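You operate a simulated robot arm through the tools that you are given. There is no shell and no other tool.

The job below is to be done with a simulated robot arm. You get a single attempt, and the scene is never put back.

TASK
Lift the small loaf tin out of the large one, wipe out the crumbs, then nest all three by size.
Fine: put the sponge back. What is to be rubbed or washed off counts as gone when no trace of it is left.

It is judged by the outcome, as a careful person would: the job done as asked, and still so three seconds after it is handed in. It fails if anything else is knocked over, pushed out of place, dropped, spilled or broken.

THE ROBOT
A 7-joint arm with a two-finger parallel gripper, fixed in place. Base frame: the origin is on the floor under the middle of its stand, x ahead of it, y to its left, z up; the work surface is at about z = 0.91. Units: m, rad, N and s.
It reaches about 1.372 m from its shoulder. Its first joint turns from -2.601 to 2.601 rad. Payload 3.43 kg.
The TCP is the grasp point between the finger pads, 0.03 m short of the fingertips. In the tool frame z runs along the fingers and y along their closing line. The gripper opens to 0.094 m. The fingers are 0.028 m wide and 0.01 m thick; the gripper's body (0.05 by 0.096 m) begins 0.055 m behind the TCP.
Orientation is that of the tool frame in the base frame, as a unit quaternion [w, x, y, z]. With the fingers straight down and closing along the base's y, the tool's x points along the base's -x, its y along +y and its z along -z.

THE INTERFACE
- The arm moves only by the tool servo_tool. Its argument "commands" is a list of rows, each an object of numbers (a shift or turn left out is 0, a gripper value left out holds the last): "tx", "ty", "tz": the shift along the base's x, y, z in units of 25 mm (1.0 is 25 mm); "wx", "wy", "wz": the turn, a rotation vector about the base's x, y, z in units of 4 degrees (1.0 is 4 degrees); "jaw": the closure, from 0 (fully open) to 1 (shut). In form: [{"tx": .., "ty": .., "tz": .., "wx": .., "wy": .., "wz": .., "jaw": ..}, ...]. A call has 1 to 20 rows; each row shifts and turns the commanded pose from where the row before left it. A call with a number of a shift or a turn outside -1 to 1 is refused whole. A row lasts 0.2 s, in which the tool goes at most 0.05 m and 0.15 rad; a call with a longer step from one row to the next is refused whole, and so is a gripper value outside its range. Where a pose cannot be reached the arm comes as near as it can. A force on the tool above 50 N (or 10 N above the force at the start of the call, whichever is more), or a blocked arm, ends the call early, and 0.2 s more pass. The fingers move at their own pace (about 0.045 m/s each) and stop on an object; they squeeze with about 38 N. The grip force told is the motor's: it shows also when the fingers shut on nothing. Time passes only in rows, and 0.2 s behind the last, so rows that do not move let the fingers close. The reply holds the time, the measured pose of the TCP, the force on the tool along the base axes, the opening and the grip force, in the units named above and with some noise, with the torque about the TCP (base axes, N m) and any sound that the robot's microphone picked up, and new pictures: "views" is both (left out), scene, wrist or none.
- Cameras (640 x 400 px; columns grow to the right, rows downward): "scene" is fixed at [0.4119, 0.506, 1.6585]; the picture's right is [-0.81, -0.58, 0.00], its down [-0.41, 0.57, -0.71] and it looks along [0.41, -0.58, -0.70] (base axes); focal length 356 px, centre (320, 200). "wrist" rides on the gripper at [0.076, 0.014, -0.103] in the tool frame; the picture's right is [-0.18, 0.98, 0.00], its down [-0.75, -0.14, -0.64] and it looks along [-0.63, -0.12, 0.77] (tool axes); focal length 243 px, centre (320, 200). There is no depth. A picture from a camera that has moved, and an enlarged one, comes with that camera's place and axes in the base frame and with its lens. The place of the scene camera against the robot may be out by one fixed shift of up to 0.018 m in any direction.
- enlarge(camera, box): a new picture of the part [left, top, right, bottom] of that camera's present view, enlarged. No time passes.
- hand_in(): hands the job in; it is judged then, once.

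Places have to be worked out from the pictures, the camera data and where the tool is seen. Open the gripper and draw the arm clear of the work before you hand the job in, unless the task says otherwise.

The tools are called after "Call:" as a command line: name --argument value ..., lists and objects as JSON in quotes. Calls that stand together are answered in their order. servo_tool: Moves the arm, as the interface text tells. Its arguments: {"type":"object","properties":{"commands":{"type":"array"},"views":{"type":"string","enum":["both","scene","wrist","none"]}},"required":["commands"]} The other tools are called the same way: enlarge (camera, box) takes an enlarged picture of a part of a camera's view; hand_in () hands the job in.

At the start:

```text
clock: 0.0
tcp_pos: [0.9334, -0.3225, 1.1707]
ee_rot: [0.001, 0.0, 1.0, 0.0]
force: [-0.8, 0.2, -0.3]
moment: [0.02, 0.01, 0.0]
opening: 0.0939
finger_force: 0.0
```

scene: 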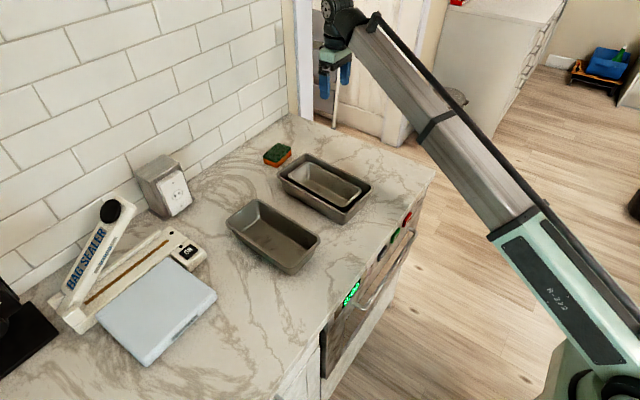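
wrist: 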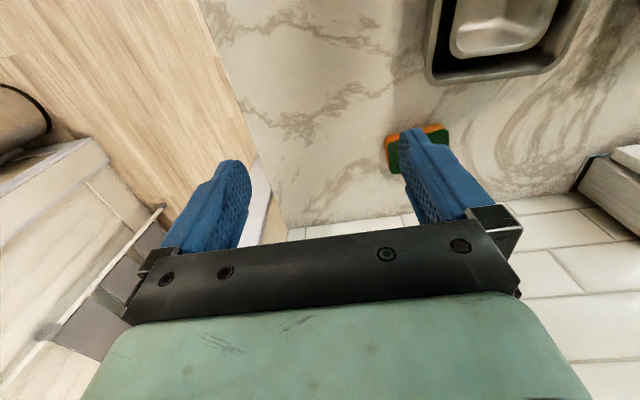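

I'll start by looking closely at the tins and the sponge in the scene view before moving anything.

Call:
enlarge --camera "scene" --box '[210, 120, 450, 280]'

Call:
enlarge --camera "wrist" --box '[360, 0, 640, 180]'

```text
2.50 times, centred on (330, 200) of scene
camera zoom: at [0.4119, 0.506, 1.6585], right [-0.81, -0.58, 0.0], down [-0.41, 0.57, -0.71], along [0.41, -0.58, -0.7], focal length 890 px, centre (295, 200)
```

zoom: 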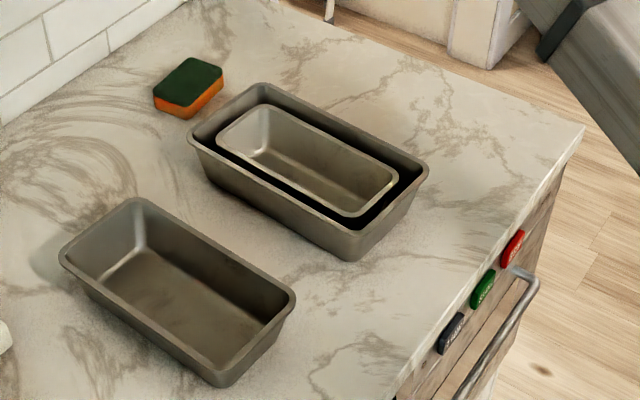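

```text
2.22 times, centred on (500, 90) of wrist
camera zoom: at [0.8578, -0.3084, 1.2741], right [0.18, 0.98, 0.0], down [0.75, -0.14, 0.64], along [0.63, -0.12, -0.77], focal length 539 px, centre (-80, 444)
```

zoom: 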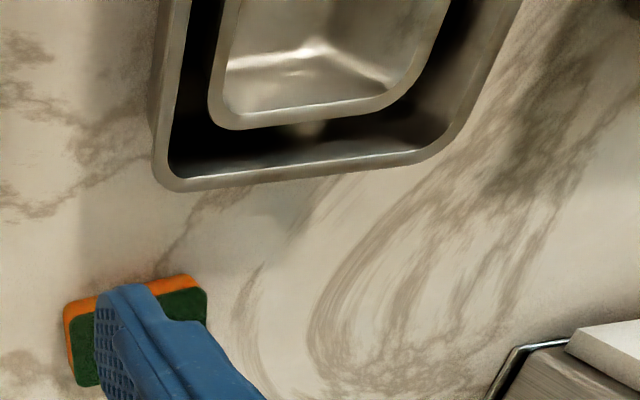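

The nested pair lies roughly at x 0.72–0.97, y −0.19 to −0.05. The middle tin is beside it at y 0.04–0.16, and the sponge is near (1.08, −0.19). I can't see any crumbs yet, so I'll zoom in further.

Call:
enlarge --camera "scene" --box '[270, 140, 390, 215]'

Call:
enlarge --camera "scene" --box '[215, 190, 335, 280]'

```text
5.33 times, centred on (330, 178) of scene
camera zoom: at [0.4119, 0.506, 1.6585], right [-0.81, -0.58, 0.0], down [-0.41, 0.57, -0.71], along [0.41, -0.58, -0.7], focal length 1898 px, centre (267, 320)
```

zoom: 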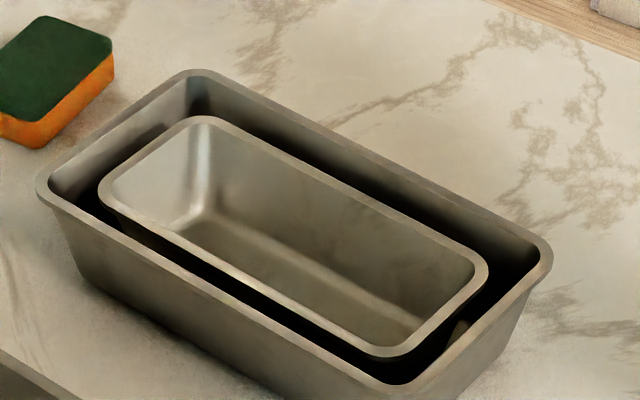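

```text
4.44 times, centred on (275, 235) of scene
camera zoom: at [0.4119, 0.506, 1.6585], right [-0.81, -0.58, 0.0], down [-0.41, 0.57, -0.71], along [0.41, -0.58, -0.7], focal length 1582 px, centre (520, 44)
```

zoom: 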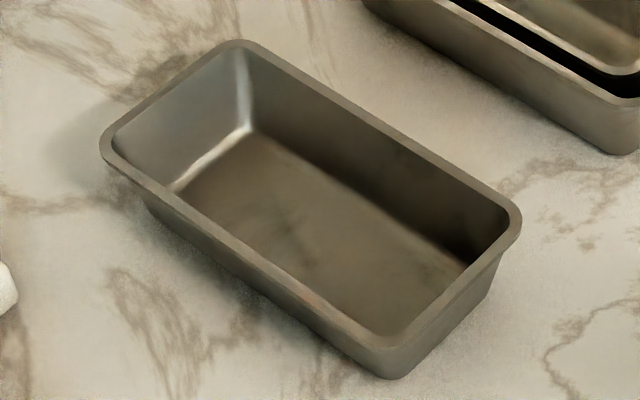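

I can't see crumbs from here. They may be under the small tin, so I'll pull the arm back and up so the wrist camera can look down into the tins.

Call:
servo_tool --commands '[{"tz": 0.8}, {"tz": 0.8}, {"tx": -0.95, "ty": 0.68, "tz": 0.3}, {"tx": -0.95, "ty": 0.68, "tz": 0.3}, {"tx": -0.95, "ty": 0.68, "tz": 0.3}, {"tx": -0.95, "ty": 0.68, "tz": 0.3}, {"tx": -0.95, "ty": 0.68, "tz": 0.3}, {"tx": -0.95, "ty": 0.68, "tz": 0.3}, {"tx": -0.95, "ty": 0.68, "tz": 0.3}, {"tx": -0.95, "ty": 0.68, "tz": 0.3}, {"tx": -0.95, "ty": 0.68, "tz": 0.3}, {"tx": -0.95, "ty": 0.68, "tz": 0.3}, {"tx": -0.95, "ty": 0.68, "tz": 0.3}, {"tx": -0.95, "ty": 0.68, "tz": 0.3}, {"tx": -0.95, "ty": 0.68, "tz": 0.3}]'

```text
clock: 0.8
tcp_pos: [0.9147, -0.3082, 1.2181]
ee_rot: [0.006, -0.002, 1.0, -0.002]
force: [9.0, -2.7, -15.5]
moment: [-0.08, -0.14, -0.04]
opening: 0.094
finger_force: 0.0
stopped in row 4: the force on the tool passed its limit at 65 N (the readings are from after the stop); the commanded pose is now the measured one
camera wrist: at [0.8381, -0.2935, 1.3202], right [0.18, 0.98, 0.0], down [0.75, -0.13, 0.65], along [0.64, -0.12, -0.76], focal length 243 px, centre (320, 200)
```

scene: 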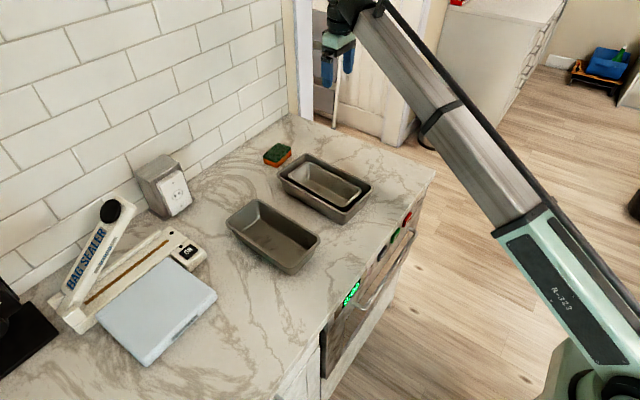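
wrist: 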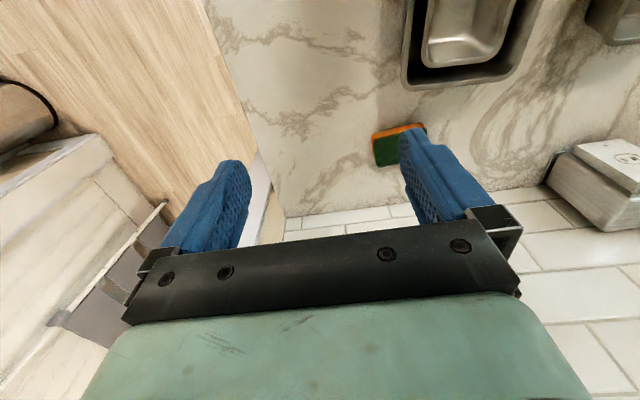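

The call stopped with a force spike although nothing is near the tool, so it was probably the abrupt change of motion. I'll hold still to read the resting force, then restart with gently ramped steps.

Call:
servo_tool --commands '[{}, {"tz": 0.1}, {"tx": -0.1, "ty": 0.07, "tz": 0.15}, {"tx": -0.2, "ty": 0.14, "tz": 0.15}, {"tx": -0.3, "ty": 0.21, "tz": 0.15}, {"tx": -0.4, "ty": 0.28, "tz": 0.15}, {"tx": -0.5, "ty": 0.35, "tz": 0.15}, {"tx": -0.5, "ty": 0.35, "tz": 0.15}, {"tx": -0.5, "ty": 0.35, "tz": 0.15}, {"tx": -0.5, "ty": 0.35, "tz": 0.15}, {"tx": -0.5, "ty": 0.35, "tz": 0.15}, {"tx": -0.5, "ty": 0.35, "tz": 0.1}, {"tx": -0.4, "ty": 0.28, "tz": 0.1}, {"tx": -0.3, "ty": 0.2}, {"tx": -0.2, "ty": 0.1}, {"tx": -0.1}]'

```text
clock: 1.7
tcp_pos: [0.9131, -0.3069, 1.2233]
ee_rot: [0.009, -0.003, 1.0, -0.004]
force: [9.1, -2.3, -16.0]
moment: [-0.05, -0.16, -0.02]
opening: 0.0944
finger_force: 0.1
stopped in row 4: the force on the tool passed its limit at 53 N (the readings are from after the stop); the commanded pose is now the measured one
camera wrist: at [0.8362, -0.2925, 1.3254], right [0.18, 0.98, 0.0], down [0.74, -0.13, 0.66], along [0.64, -0.12, -0.75], focal length 243 px, centre (320, 200)
```

scene: 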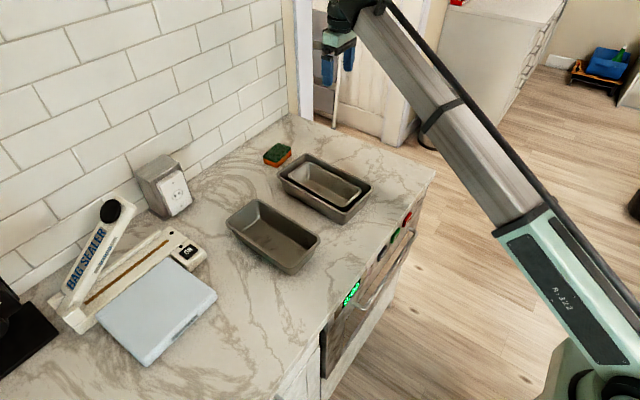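
wrist: 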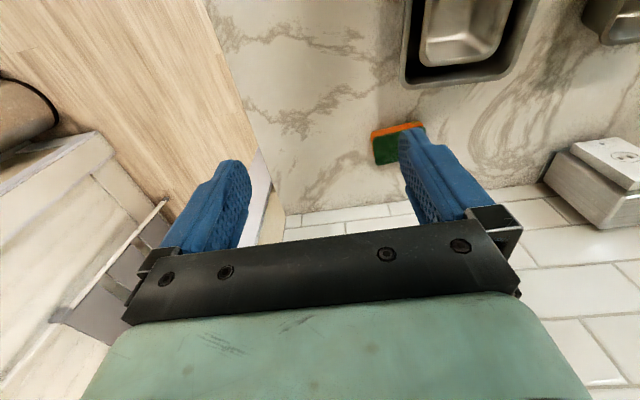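

There's a steady −16 N in z, with friction opposing the −x motion, so the gripper must be pressing against something overhead, likely a cabinet out of view. I'll back straight down and check that the force clears.

Call:
servo_tool --commands '[{"tz": -0.3}, {"tz": -0.6}, {"tz": -0.6}, {"tz": -0.6}, {"tz": -0.4}, {}]' --views "none"

```text
clock: 3.1
tcp_pos: [0.9139, -0.3074, 1.1619]
ee_rot: [0.008, -0.003, 1.0, -0.003]
force: [0.0, 0.0, 0.6]
moment: [0.01, 0.0, -0.05]
opening: 0.0942
finger_force: 0.0
```

The force is back to zero, so there is a ceiling at about TCP z 1.21 near x 0.91. I'll retreat toward the robot at this lower height.

Call:
servo_tool --commands '[{"tx": -0.3}, {"tx": -0.6, "ty": 0.3}, {"tx": -0.8, "ty": 0.5}, {"tx": -0.9, "ty": 0.6}, {"tx": -0.9, "ty": 0.6}, {"tx": -0.9, "ty": 0.6}, {"tx": -0.9, "ty": 0.6}, {"tx": -0.9, "ty": 0.6}, {"tx": -0.9, "ty": 0.6}, {"tx": -0.9, "ty": 0.6}, {"tx": -0.9, "ty": 0.6}, {"tx": -0.9, "ty": 0.6}, {"tx": -0.7, "ty": 0.6}, {"tx": -0.5, "ty": 0.6}, {"tx": -0.3, "ty": 0.4}, {}]'

```text
clock: 4.7
tcp_pos: [0.7832, -0.2264, 1.1624]
ee_rot: [0.013, -0.005, 1.0, -0.005]
force: [9.4, -2.3, -14.4]
moment: [-0.04, -0.14, 0.01]
opening: 0.094
finger_force: 0.0
stopped in row 8: the force on the tool passed its limit at 60 N (the readings are from after the stop); the commanded pose is now the measured one
camera wrist: at [0.705, -0.213, 1.2627], right [0.17, 0.98, -0.01], down [0.74, -0.13, 0.66], along [0.65, -0.12, -0.75], focal length 243 px, centre (320, 200)
```

scene: 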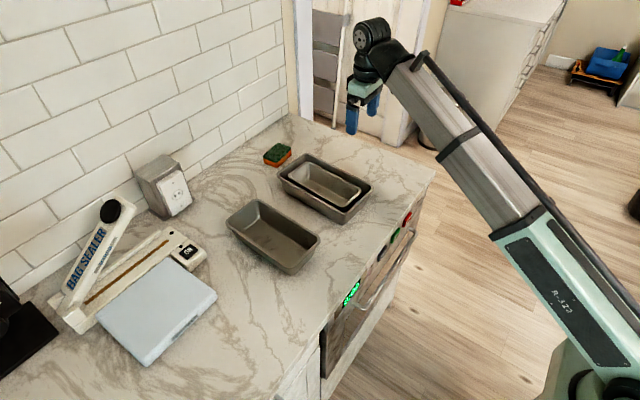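
wrist: 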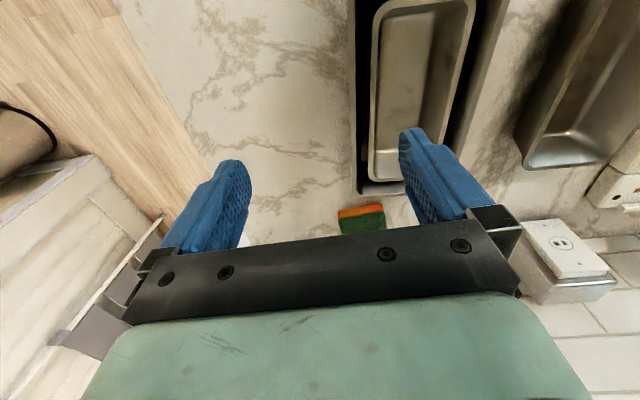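

Same force pattern, pushing the tool outward and down with nothing overhead here, so it's more likely the gripper touching its own steep forearm when the tool is high and close in. I'll ease forward and down, and stay lower when I'm near the robot.

Call:
servo_tool --commands '[{"tx": 0.3, "tz": -0.3}, {"tx": 0.5, "tz": -0.5}, {"tx": 0.4, "tz": -0.5}, {}]' --views "both"

```text
clock: 5.7
tcp_pos: [0.8124, -0.2273, 1.1283]
ee_rot: [0.011, -0.006, 1.0, -0.005]
force: [0.7, -0.3, 0.6]
moment: [0.0, -0.01, 0.02]
opening: 0.094
finger_force: 0.1
camera wrist: at [0.7341, -0.2134, 1.2296], right [0.17, 0.98, -0.01], down [0.74, -0.13, 0.66], along [0.65, -0.12, -0.75], focal length 243 px, centre (320, 200)
```

scene: 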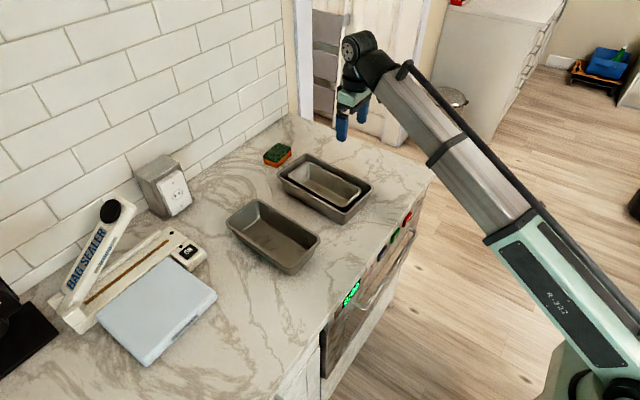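
wrist: 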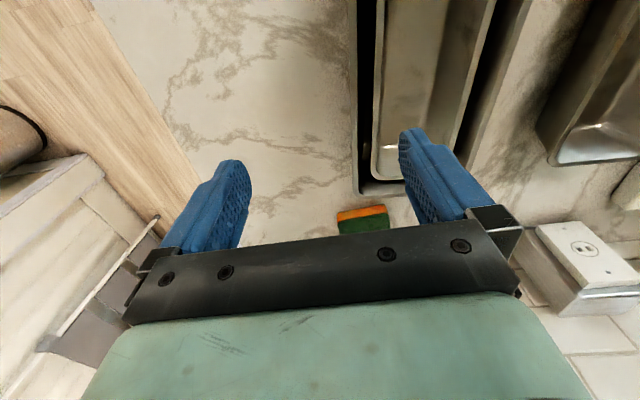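

That clears the contact. I'll slide left so the nested tins sit between the fingers in the wrist view.

Call:
servo_tool --commands '[{"ty": 0.2}, {"ty": 0.5}, {"ty": 0.7}, {"ty": 0.8}, {"ty": 0.8}, {"ty": 0.7}, {"ty": 0.6}, {"ty": 0.4}, {}]' --views "both"

```text
clock: 7.7
tcp_pos: [0.8127, -0.1098, 1.1299]
ee_rot: [0.011, -0.005, 1.0, -0.005]
force: [0.6, -0.4, 0.8]
moment: [0.03, -0.03, -0.03]
opening: 0.0941
finger_force: 0.1
camera wrist: at [0.7346, -0.0952, 1.2307], right [0.17, 0.98, -0.01], down [0.74, -0.13, 0.66], along [0.65, -0.12, -0.75], focal length 243 px, centre (320, 200)
```

scene: 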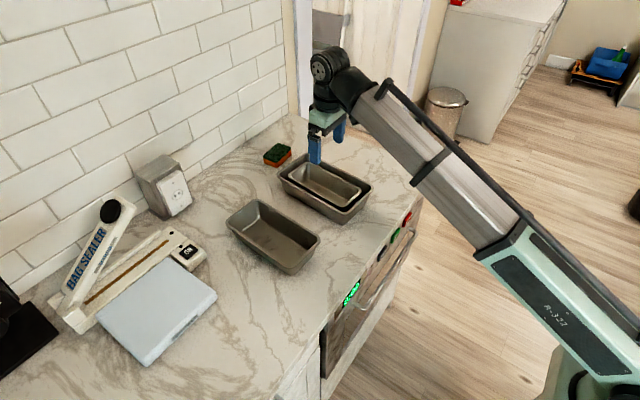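
wrist: 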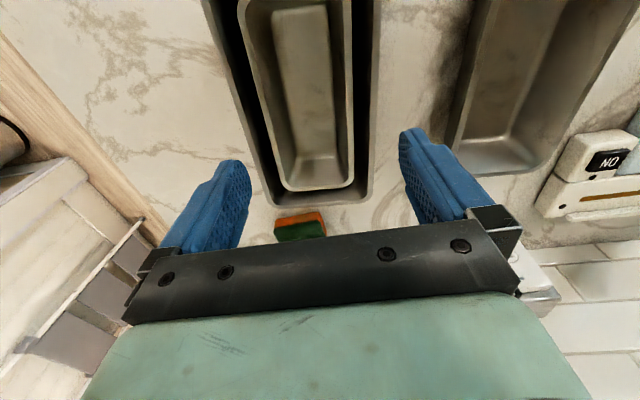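

Call:
enlarge --camera "wrist" --box '[200, 0, 400, 240]'

Call:
enlarge --camera "wrist" --box '[420, 0, 640, 200]'

```text
1.67 times, centred on (300, 120) of wrist
camera zoom: at [0.7346, -0.0952, 1.2307], right [0.17, 0.98, -0.01], down [0.74, -0.13, 0.66], along [0.65, -0.12, -0.75], focal length 404 px, centre (353, 333)
```

zoom: 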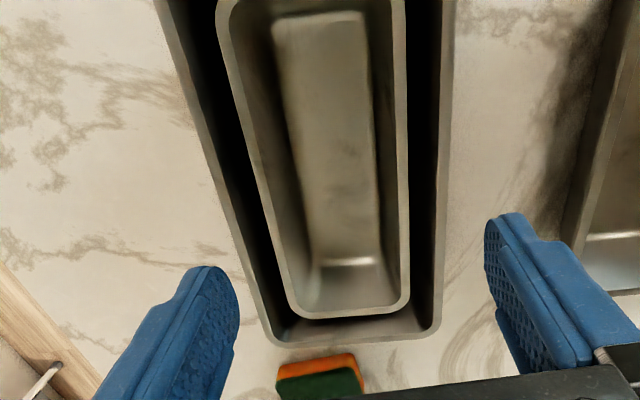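

```text
2.00 times, centred on (530, 100) of wrist
camera zoom: at [0.7346, -0.0952, 1.2307], right [0.17, 0.98, -0.01], down [0.74, -0.13, 0.66], along [0.65, -0.12, -0.75], focal length 485 px, centre (-100, 400)
```

zoom: 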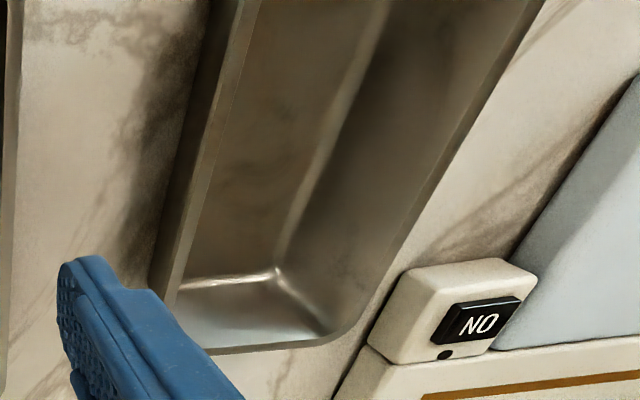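

I make the large tin about 0.26×0.148 m with its rim at z≈0.975, centred near (0.835, −0.13). The small one is about 0.21×0.10 m with its rim at z≈0.96. Something tan shows in the near-end gap, so I'll zoom in there.

Call:
enlarge --camera "scene" --box '[335, 180, 375, 220]'

Call:
enlarge --camera "scene" --box '[255, 135, 315, 185]'

```text
10.00 times, centred on (355, 200) of scene
camera zoom: at [0.4119, 0.506, 1.6585], right [-0.81, -0.58, 0.0], down [-0.41, 0.57, -0.71], along [0.41, -0.58, -0.7], focal length 3560 px, centre (-30, 200)
```

zoom: 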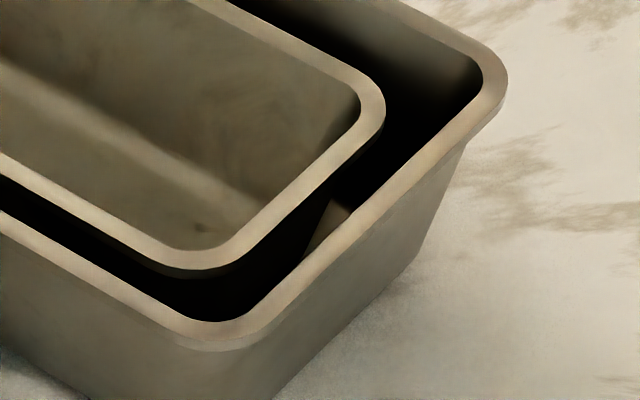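

```text
8.00 times, centred on (285, 160) of scene
camera zoom: at [0.4119, 0.506, 1.6585], right [-0.81, -0.58, 0.0], down [-0.41, 0.57, -0.71], along [0.41, -0.58, -0.7], focal length 2848 px, centre (600, 520)
```

zoom: 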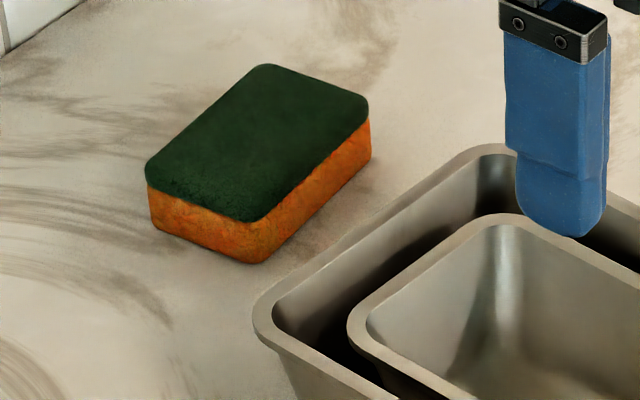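

No clear crumbs are visible, so they're probably hidden under the small tin. The rims are flanged and the small tin has only about 15 mm of gap per side for a 10 mm finger. I'll first lower closed fingers inside the small tin and nudge it toward −y to widen the +y gap. Here I align the yaw with the tin (about −3.5°), close the jaws and come down to just above it.

Call:
servo_tool --commands '[{"wz": -0.5, "wy": 0.15, "wx": 0.07, "tx": 0.3, "ty": -0.2, "jaw": 1}, {"wz": -0.5, "wy": 0.165, "wx": 0.07, "tx": 0.5, "ty": -0.3, "jaw": 1}, {"tx": 0.5, "ty": -0.3, "tz": -0.2}, {"tz": -0.6}, {"tz": -0.8}, {"tz": -0.8}, {"tz": -0.8}, {"tz": -0.6}, {"tz": -0.2}, {}]'

```text
clock: 9.9
tcp_pos: [0.8447, -0.1299, 1.0282]
ee_rot: [0.001, 0.029, 1.0, 0.0]
force: [-0.1, -0.3, 0.6]
moment: [0.0, 0.0, -0.03]
opening: 0.0
finger_force: 32.7
camera wrist: at [0.7699, -0.1113, 1.1315], right [0.24, 0.97, 0.0], down [0.74, -0.18, 0.64], along [0.62, -0.16, -0.77], focal length 243 px, centre (320, 200)
```

scene: 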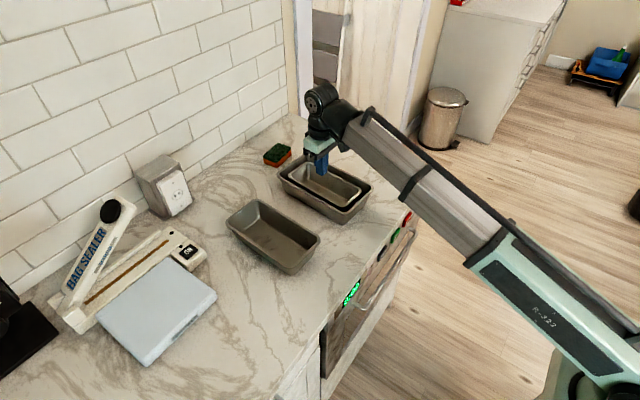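
wrist: 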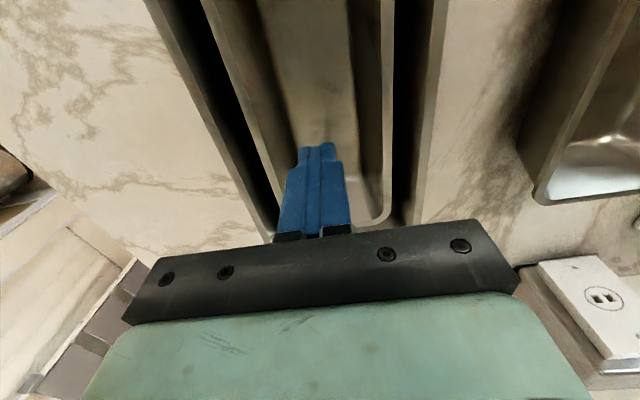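

The closed fingertips sit over the middle of the small tin. I'll lower them to about 0.938 (well above its floor) and slide toward −y to push it over a little.

Call:
servo_tool --commands '[{"tz": -0.5}, {"tz": -0.8}, {"tz": -0.7}, {"tz": -0.4}, {}, {"ty": -0.2}, {"ty": -0.3}, {"ty": -0.3}, {"ty": -0.2}, {}]'

```text
clock: 12.1
tcp_pos: [0.8465, -0.156, 0.969]
ee_rot: [0.001, 0.029, 1.0, 0.0]
force: [-0.4, 1.0, 0.9]
moment: [0.03, 0.0, -0.01]
opening: 0.0002
finger_force: 33.4
camera wrist: at [0.7706, -0.1367, 1.0725], right [0.24, 0.97, 0.0], down [0.74, -0.18, 0.64], along [0.62, -0.16, -0.77], focal length 243 px, centre (320, 200)
```

scene: 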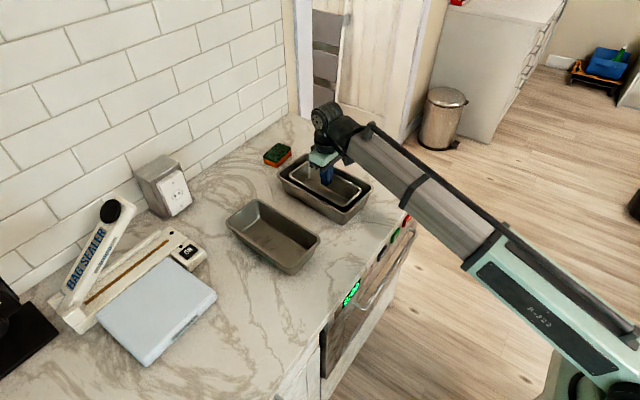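
wrist: 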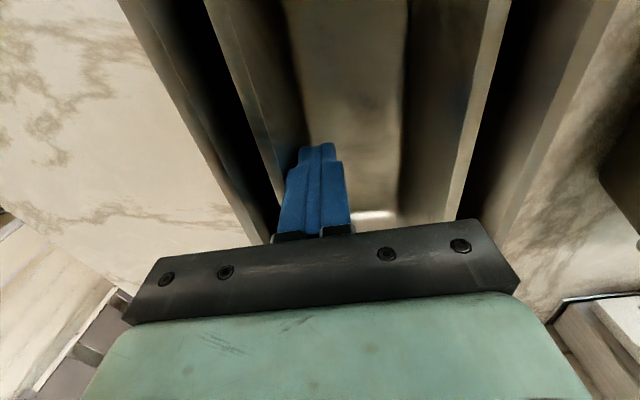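

A 1 N side force shows the fingers have just reached the −y wall. I'll push another 12 mm or so, slowly.

Call:
servo_tool --commands '[{"ty": -0.1}, {"ty": -0.12}, {"ty": -0.12}, {"ty": -0.1}, {"ty": -0.06}, {}]'

```text
clock: 13.5
tcp_pos: [0.8459, -0.1673, 0.969]
ee_rot: [0.001, 0.03, 1.0, -0.001]
force: [0.1, 0.6, 0.2]
moment: [0.04, 0.01, -0.07]
opening: 0.0
finger_force: 32.8
camera wrist: at [0.7704, -0.1487, 1.0721], right [0.24, 0.97, 0.0], down [0.74, -0.18, 0.64], along [0.62, -0.16, -0.77], focal length 243 px, centre (320, 200)
```

scene: 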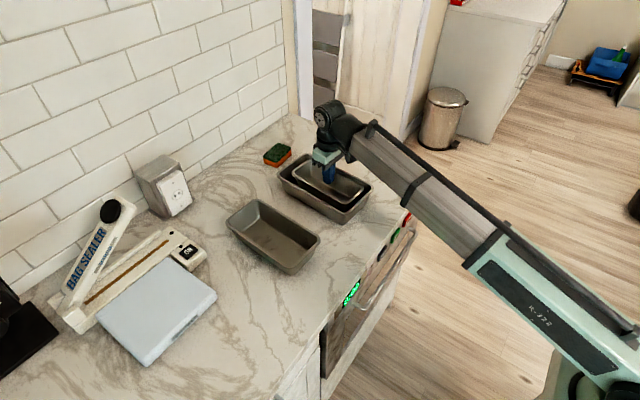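
wrist: 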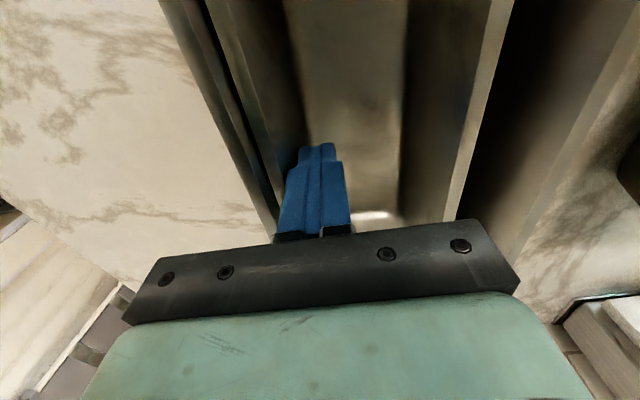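

The small tin slid over as planned and the left gap is clearly wider. I'll zoom in to check that it's still sitting flat and square.

Call:
enlarge --camera "scene" --box '[270, 140, 390, 230]'

Call:
enlarge --camera "wrist" --box '[140, 0, 640, 250]'

```text
4.44 times, centred on (330, 185) of scene
camera zoom: at [0.4119, 0.506, 1.6585], right [-0.81, -0.58, 0.0], down [-0.41, 0.57, -0.71], along [0.41, -0.58, -0.7], focal length 1582 px, centre (276, 267)
```

zoom: 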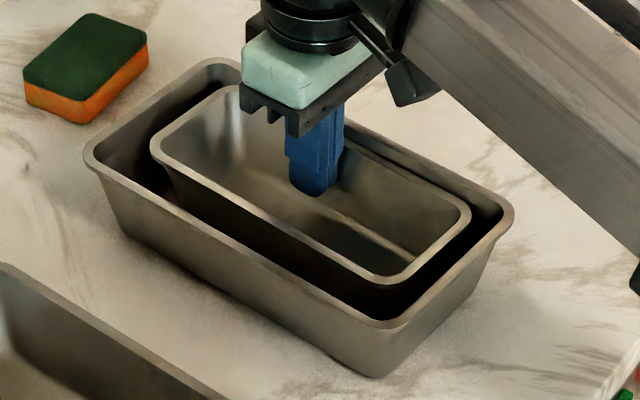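

```text
1.28 times, centred on (390, 125) of wrist
camera zoom: at [0.7704, -0.1487, 1.0721], right [0.24, 0.97, 0.0], down [0.74, -0.18, 0.64], along [0.62, -0.16, -0.77], focal length 311 px, centre (230, 296)
```

zoom: 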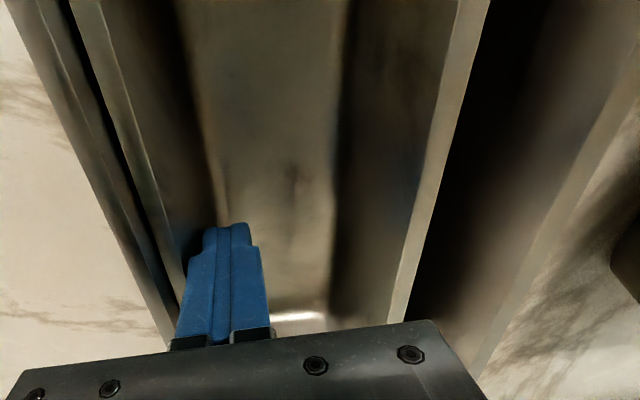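

The small tin is flat, with the left gap now about 26 mm and its left lip at y≈−0.089 to −0.097. I'll rise, tilt about 12° to match the wall taper, set a 25 mm opening, and line up above the left wall.

Call:
servo_tool --commands '[{"ty": 0.1, "tz": 0.3}, {"tz": 0.7}, {"tz": 0.8}, {"tz": 0.7}, {"tz": 0.3, "jaw": 0.734}, {"ty": 0.5, "wx": -0.5, "jaw": 0.734}, {"ty": 0.8, "wx": -0.7}, {"ty": 0.8, "wx": -0.7, "tx": -0.1}, {"ty": 0.8, "wx": -0.7, "tx": -0.14}, {"ty": 0.6, "wx": -0.4}, {}, {}]'

```text
clock: 16.1
tcp_pos: [0.8418, -0.0781, 1.0397]
ee_rot: [0.003, 0.03, 0.994, -0.105]
force: [0.9, -0.3, 0.7]
moment: [0.02, -0.01, 0.03]
opening: 0.0247
finger_force: 0.1
camera wrist: at [0.7658, -0.0377, 1.1366], right [0.24, 0.95, -0.2], down [0.74, -0.05, 0.67], along [0.62, -0.31, -0.72], focal length 243 px, centre (320, 200)
```

scene: 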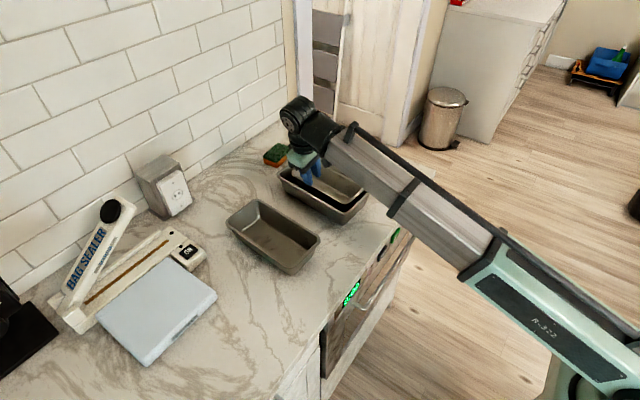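
wrist: 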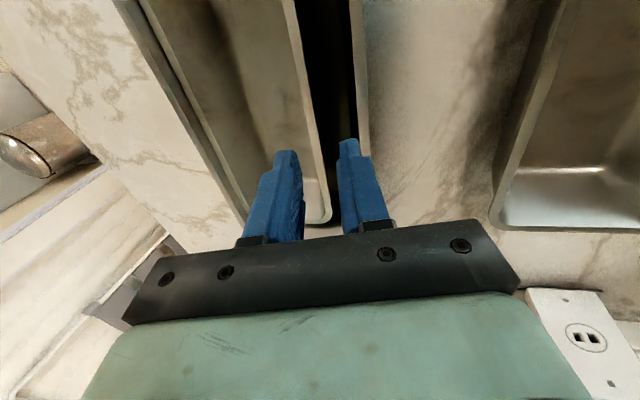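

The fingers straddle the left wall at about the right offset. I'll zoom in on the alignment, and on something brownish down in the gap.

Call:
enlarge --camera "wrist" --box '[220, 0, 420, 240]'

Call:
enlarge --camera "scene" --box '[270, 130, 380, 230]'

```text
1.67 times, centred on (320, 120) of wrist
camera zoom: at [0.7658, -0.0377, 1.1366], right [0.24, 0.95, -0.2], down [0.74, -0.05, 0.67], along [0.62, -0.31, -0.72], focal length 404 px, centre (320, 333)
```

zoom: 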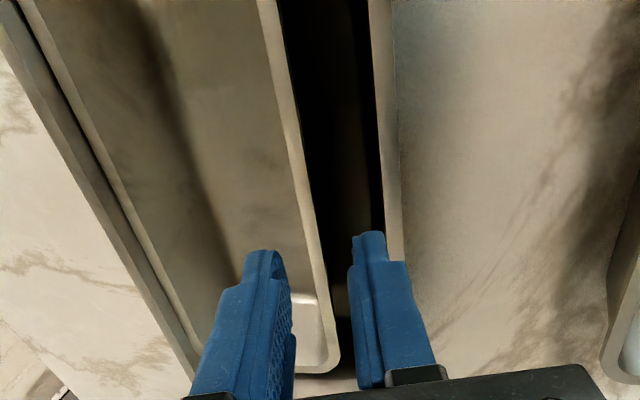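

```text
4.00 times, centred on (325, 180) of scene
camera zoom: at [0.4119, 0.506, 1.6585], right [-0.81, -0.58, 0.0], down [-0.41, 0.57, -0.71], along [0.41, -0.58, -0.7], focal length 1424 px, centre (300, 280)
```

zoom: 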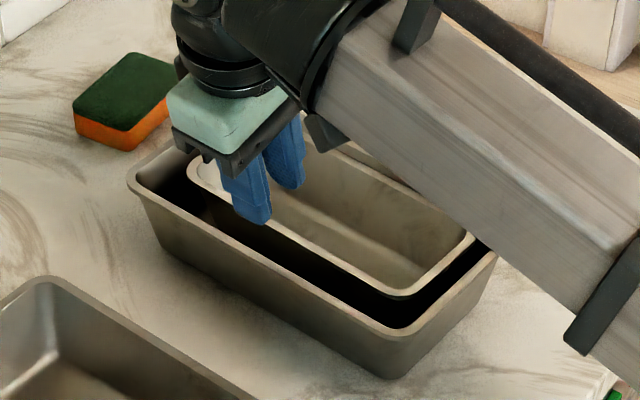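

Combining the two wrist views, the small tin's rim is at z≈0.968 with the lip at y≈−0.093 to −0.101. My axis is about 3 mm too far out, so I'll correct that and go down along the tilted axis partway.

Call:
servo_tool --commands '[{"ty": -0.13}, {"ty": -0.083, "tz": -0.391}, {"ty": -0.125, "tz": -0.587}, {"ty": -0.104, "tz": -0.489}, {"ty": -0.062, "tz": -0.293}, {}]'

Call:
enlarge --camera "wrist" --box '[220, 0, 420, 240]'

Call:
enlarge --camera "scene" --box '[270, 130, 380, 230]'

```text
clock: 17.5
tcp_pos: [0.8417, -0.0887, 0.9935]
ee_rot: [0.003, 0.029, 0.994, -0.104]
force: [0.8, 0.1, 0.3]
moment: [0.01, 0.0, 0.03]
opening: 0.0249
finger_force: 0.1
camera wrist: at [0.7654, -0.0501, 1.0911], right [0.24, 0.95, -0.2], down [0.74, -0.05, 0.67], along [0.62, -0.31, -0.72], focal length 243 px, centre (320, 200)
```

scene: 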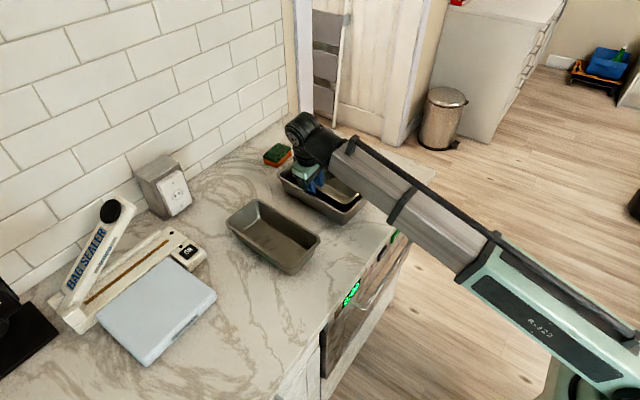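
wrist: 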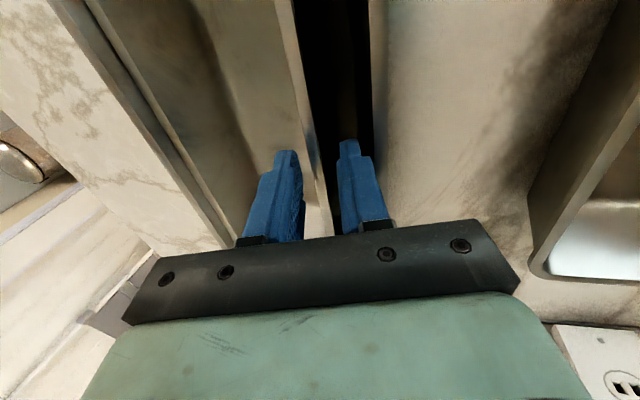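

```text
1.67 times, centred on (320, 120) of wrist
camera zoom: at [0.7654, -0.0501, 1.0911], right [0.24, 0.95, -0.2], down [0.74, -0.05, 0.67], along [0.62, -0.31, -0.72], focal length 404 px, centre (320, 333)
```

zoom: 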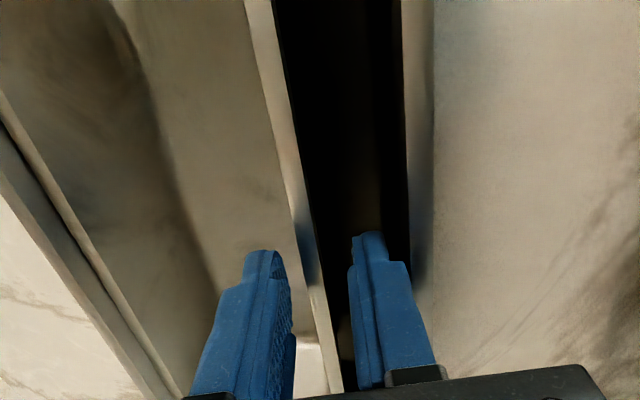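

```text
4.00 times, centred on (325, 180) of scene
camera zoom: at [0.4119, 0.506, 1.6585], right [-0.81, -0.58, 0.0], down [-0.41, 0.57, -0.71], along [0.41, -0.58, -0.7], focal length 1424 px, centre (300, 280)
```

zoom: 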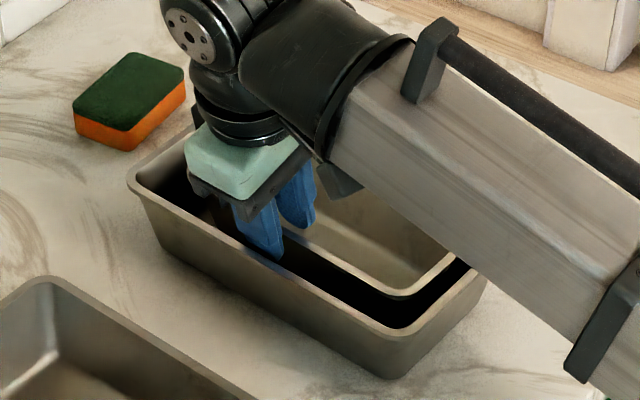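

The lip lies between the two fingers and the outer finger is clear inside the gap. I'll go the last 20 mm along the axis and close the jaws.

Call:
servo_tool --commands '[{"ty": -0.062, "tz": -0.293}, {"ty": -0.073, "tz": -0.342}, {"ty": -0.042, "tz": -0.196}, {}, {"jaw": 1}, {"jaw": 1}, {"jaw": 1}]'

Call:
enlarge --camera "scene" --box '[270, 130, 380, 230]'

```text
clock: 19.1
tcp_pos: [0.84, -0.0944, 0.9756]
ee_rot: [0.004, 0.029, 0.994, -0.105]
force: [-0.5, -4.0, 22.5]
moment: [-0.54, 0.26, -0.22]
opening: 0.0026
finger_force: 36.7
camera wrist: at [0.7644, -0.0551, 1.073], right [0.24, 0.95, -0.2], down [0.74, -0.05, 0.67], along [0.62, -0.31, -0.72], focal length 243 px, centre (320, 200)
```

scene: 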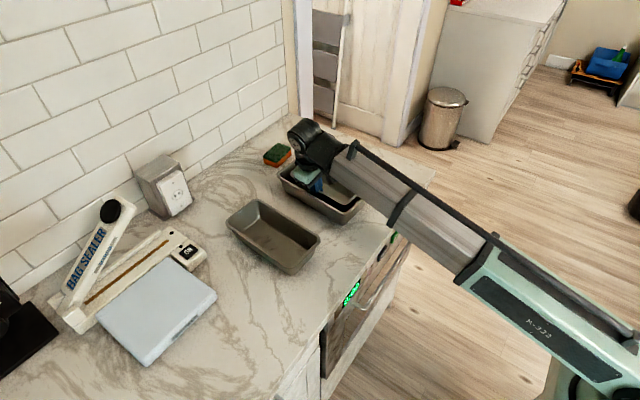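
wrist: 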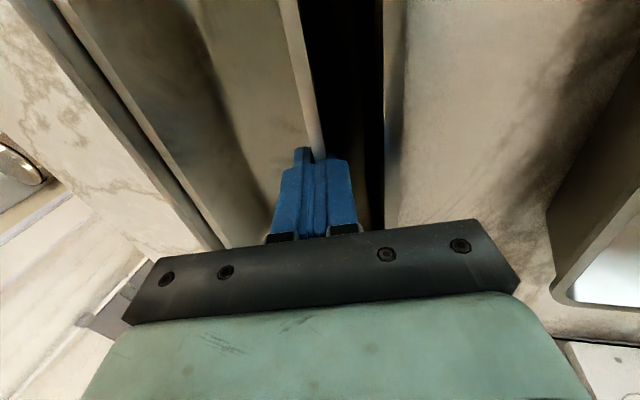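

```text
4.00 times, centred on (325, 180) of scene
camera zoom: at [0.4119, 0.506, 1.6585], right [-0.81, -0.58, 0.0], down [-0.41, 0.57, -0.71], along [0.41, -0.58, -0.7], focal length 1424 px, centre (300, 280)
```

zoom: 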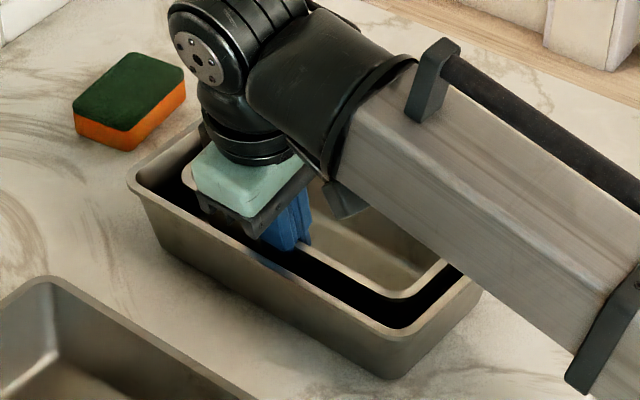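

The jaws closed on a 2.6 mm wall, but there's a 22 N upward reaction on the tool. I'll lift a few millimetres to see whether the tin comes along and the force settles.

Call:
servo_tool --commands '[{"tz": 0.1}, {"tz": 0.1}, {}]'

Call:
enlarge --camera "scene" --box '[270, 130, 380, 230]'

Call:
enlarge --camera "wrist" --box '[220, 0, 420, 240]'

```text
clock: 19.9
tcp_pos: [0.8404, -0.0944, 0.9782]
ee_rot: [0.003, 0.028, 0.994, -0.104]
force: [-0.6, -0.9, -2.9]
moment: [0.13, 0.0, 0.01]
opening: 0.0027
finger_force: 37.2
camera wrist: at [0.7647, -0.055, 1.0759], right [0.24, 0.95, -0.2], down [0.74, -0.05, 0.67], along [0.62, -0.31, -0.72], focal length 243 px, centre (320, 200)
```

scene: 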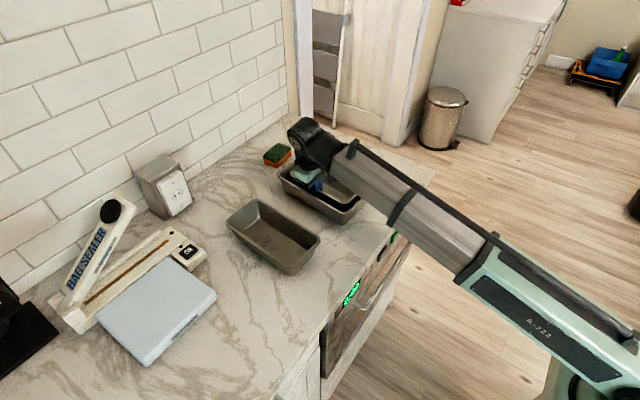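
wrist: 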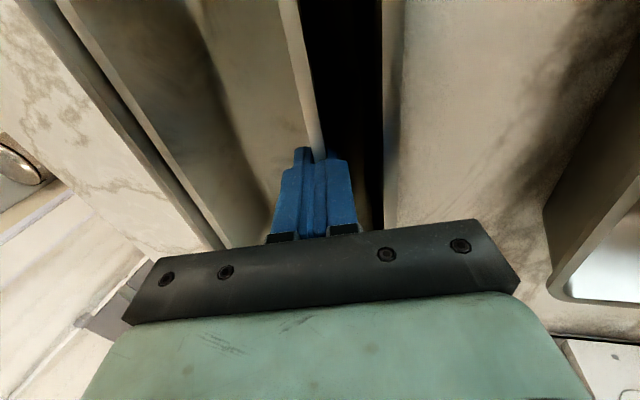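

```text
4.00 times, centred on (325, 180) of scene
camera zoom: at [0.4119, 0.506, 1.6585], right [-0.81, -0.58, 0.0], down [-0.41, 0.57, -0.71], along [0.41, -0.58, -0.7], focal length 1424 px, centre (300, 280)
```

zoom: 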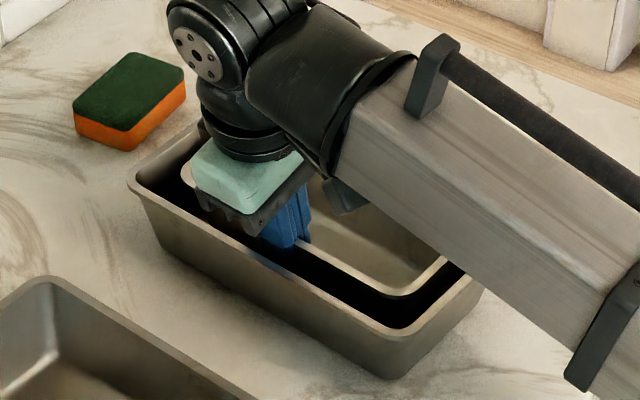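

```text
1.67 times, centred on (320, 120) of wrist
camera zoom: at [0.7647, -0.055, 1.0759], right [0.24, 0.95, -0.2], down [0.74, -0.05, 0.67], along [0.62, -0.31, -0.72], focal length 404 px, centre (320, 333)
```

zoom: 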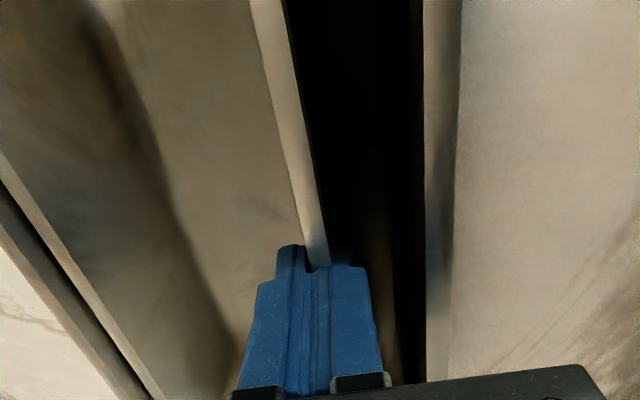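

The load is now about −3 N with a small moment, so the tin (roughly 0.3 kg) is hanging from the grip. I'll lift it slowly, straight up.

Call:
servo_tool --commands '[{"tz": 0.15}, {"tz": 0.25}, {"tz": 0.35}, {"tz": 0.4}, {"tz": 0.4}, {"tz": 0.3}, {"tz": 0.15}, {}]'

Call:
enlarge --camera "scene" --box '[270, 110, 400, 230]'

```text
clock: 21.7
tcp_pos: [0.8388, -0.095, 1.0287]
ee_rot: [0.003, 0.029, 0.994, -0.104]
force: [0.8, 0.0, -1.9]
moment: [0.1, -0.02, 0.02]
opening: 0.0023
finger_force: 37.4
camera wrist: at [0.7642, -0.0543, 1.1264], right [0.24, 0.95, -0.2], down [0.74, -0.05, 0.67], along [0.62, -0.31, -0.72], focal length 243 px, centre (320, 200)
```

scene: 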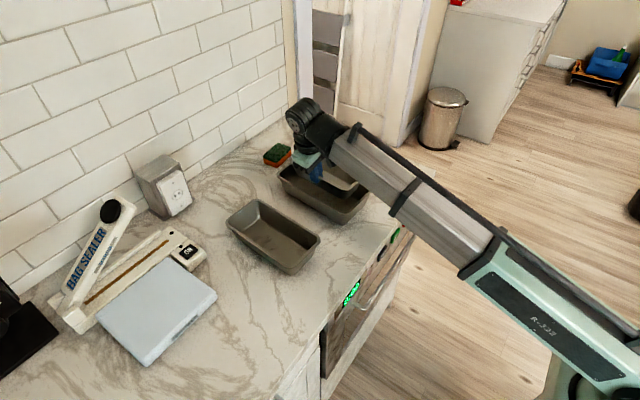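
wrist: 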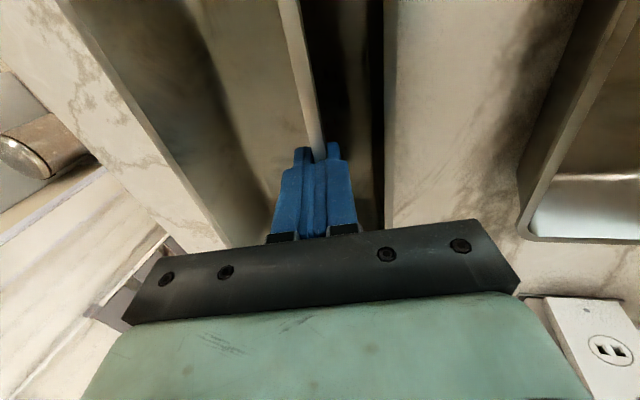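

```text
3.33 times, centred on (335, 170) of scene
camera zoom: at [0.4119, 0.506, 1.6585], right [-0.81, -0.58, 0.0], down [-0.41, 0.57, -0.71], along [0.41, -0.58, -0.7], focal length 1186 px, centre (270, 300)
```

zoom: 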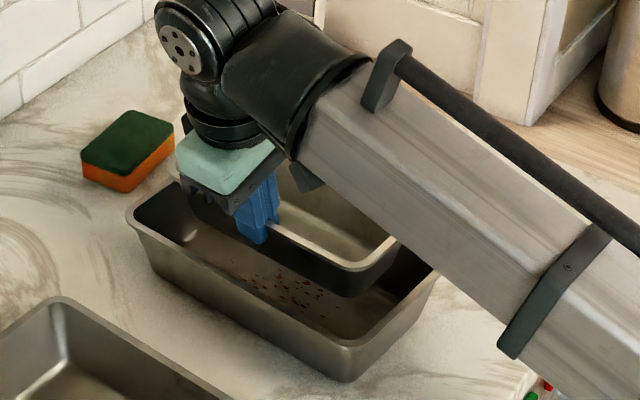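

The small tin is up and level, and I can see a scatter of dark crumbs on the large tin's floor. I'll lift a bit more and then carry it to the free counter on the right.

Call:
servo_tool --commands '[{"tz": 0.3}, {"tz": 0.5}, {"tz": 0.5}, {"tz": 0.4}, {"tz": 0.2}, {"ty": -0.2}, {"ty": -0.4}, {"ty": -0.6}, {"ty": -0.7}, {"ty": -0.8}, {"ty": -0.8}, {"ty": -0.8}, {"ty": -0.8}, {"ty": -0.8}, {"ty": -0.7}, {"ty": -0.4}, {"ty": -0.2}, {}]'

Call:
enlarge --camera "scene" --box '[260, 90, 440, 230]'

```text
clock: 25.5
tcp_pos: [0.8394, -0.2736, 1.0778]
ee_rot: [0.003, 0.029, 0.994, -0.104]
force: [0.3, -0.4, -2.1]
moment: [0.13, 0.01, 0.04]
opening: 0.0024
finger_force: 37.2
camera wrist: at [0.7645, -0.2349, 1.1737], right [0.24, 0.95, -0.2], down [0.74, -0.05, 0.67], along [0.62, -0.31, -0.72], focal length 243 px, centre (320, 200)
```

scene: 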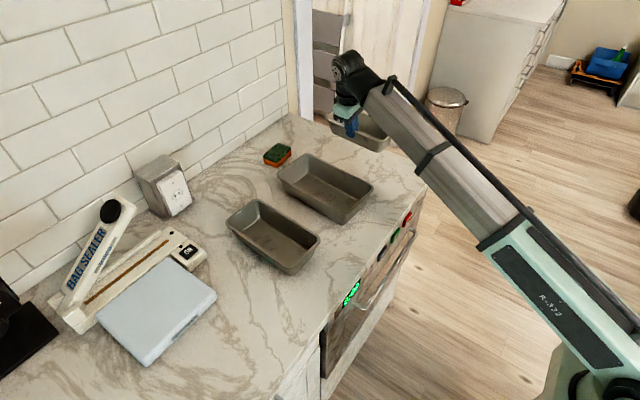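
wrist: 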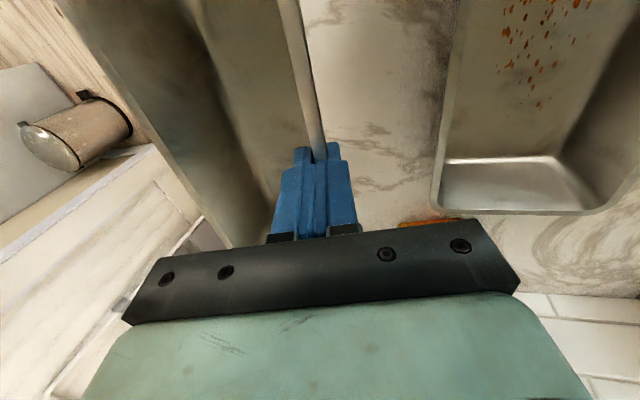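

```text
2.86 times, centred on (350, 160) of scene
camera zoom: at [0.4119, 0.506, 1.6585], right [-0.81, -0.58, 0.0], down [-0.41, 0.57, -0.71], along [0.41, -0.58, -0.7], focal length 1017 px, centre (234, 314)
```

zoom: 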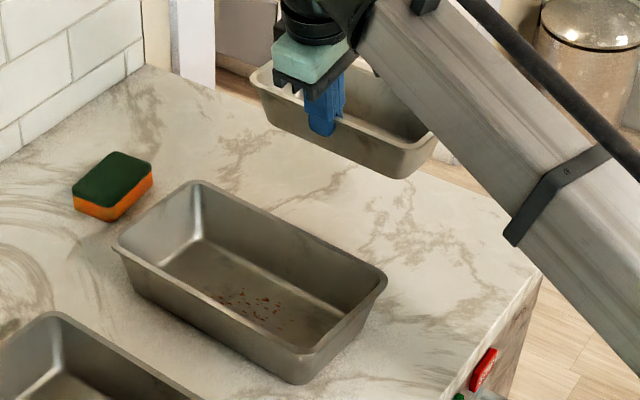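

The tin is clear of the large one and over empty counter. I'll lower it gently until it touches.

Call:
servo_tool --commands '[{"tz": -0.3}, {"tz": -0.5}, {"tz": -0.6}, {"tz": -0.6}, {"tz": -0.6}, {"tz": -0.5}, {"tz": -0.4}, {"tz": -0.2}, {"tz": -0.1}, {}]' --views "scene"

Call:
enlarge --camera "scene" --box '[300, 90, 430, 190]'

```text
clock: 27.7
tcp_pos: [0.8397, -0.2748, 0.9806]
ee_rot: [0.003, 0.029, 0.994, -0.104]
force: [0.6, -0.7, -3.1]
moment: [0.11, -0.01, 0.0]
opening: 0.0025
finger_force: 37.3
```

scene: 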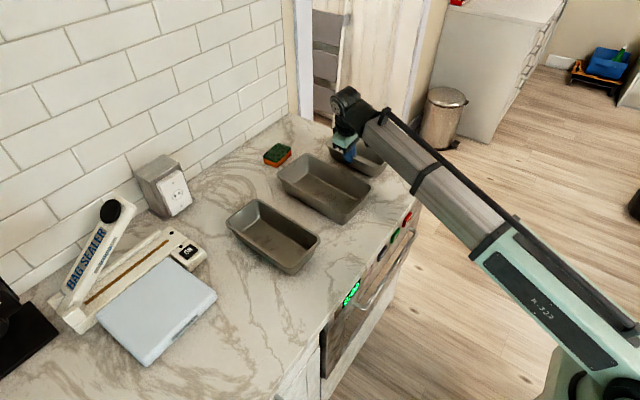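

```text
4.00 times, centred on (365, 140) of scene
camera zoom: at [0.4119, 0.506, 1.6585], right [-0.81, -0.58, 0.0], down [-0.41, 0.57, -0.71], along [0.41, -0.58, -0.7], focal length 1424 px, centre (140, 440)
```

zoom: 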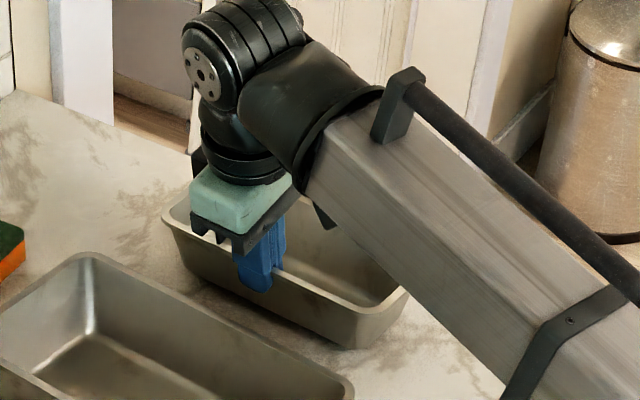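

It's still hanging freely at −3 N. I'll take small steps down until the force shows contact.

Call:
servo_tool --commands '[{"tz": -0.06}, {"tz": -0.06}, {"tz": -0.06}, {}]' --views "none"

```text
clock: 28.7
tcp_pos: [0.8401, -0.2747, 0.9772]
ee_rot: [0.004, 0.029, 0.994, -0.105]
force: [0.0, 0.2, -2.0]
moment: [0.1, -0.01, 0.02]
opening: 0.0025
finger_force: 37.7
```

Call:
servo_tool --commands '[{"tz": -0.06}, {"tz": -0.06}, {}]' --views "none"

```text
clock: 29.5
tcp_pos: [0.8391, -0.2756, 0.9737]
ee_rot: [0.003, 0.03, 0.994, -0.105]
force: [0.3, 0.6, -1.8]
moment: [0.15, -0.01, -0.01]
opening: 0.0027
finger_force: 37.7
```

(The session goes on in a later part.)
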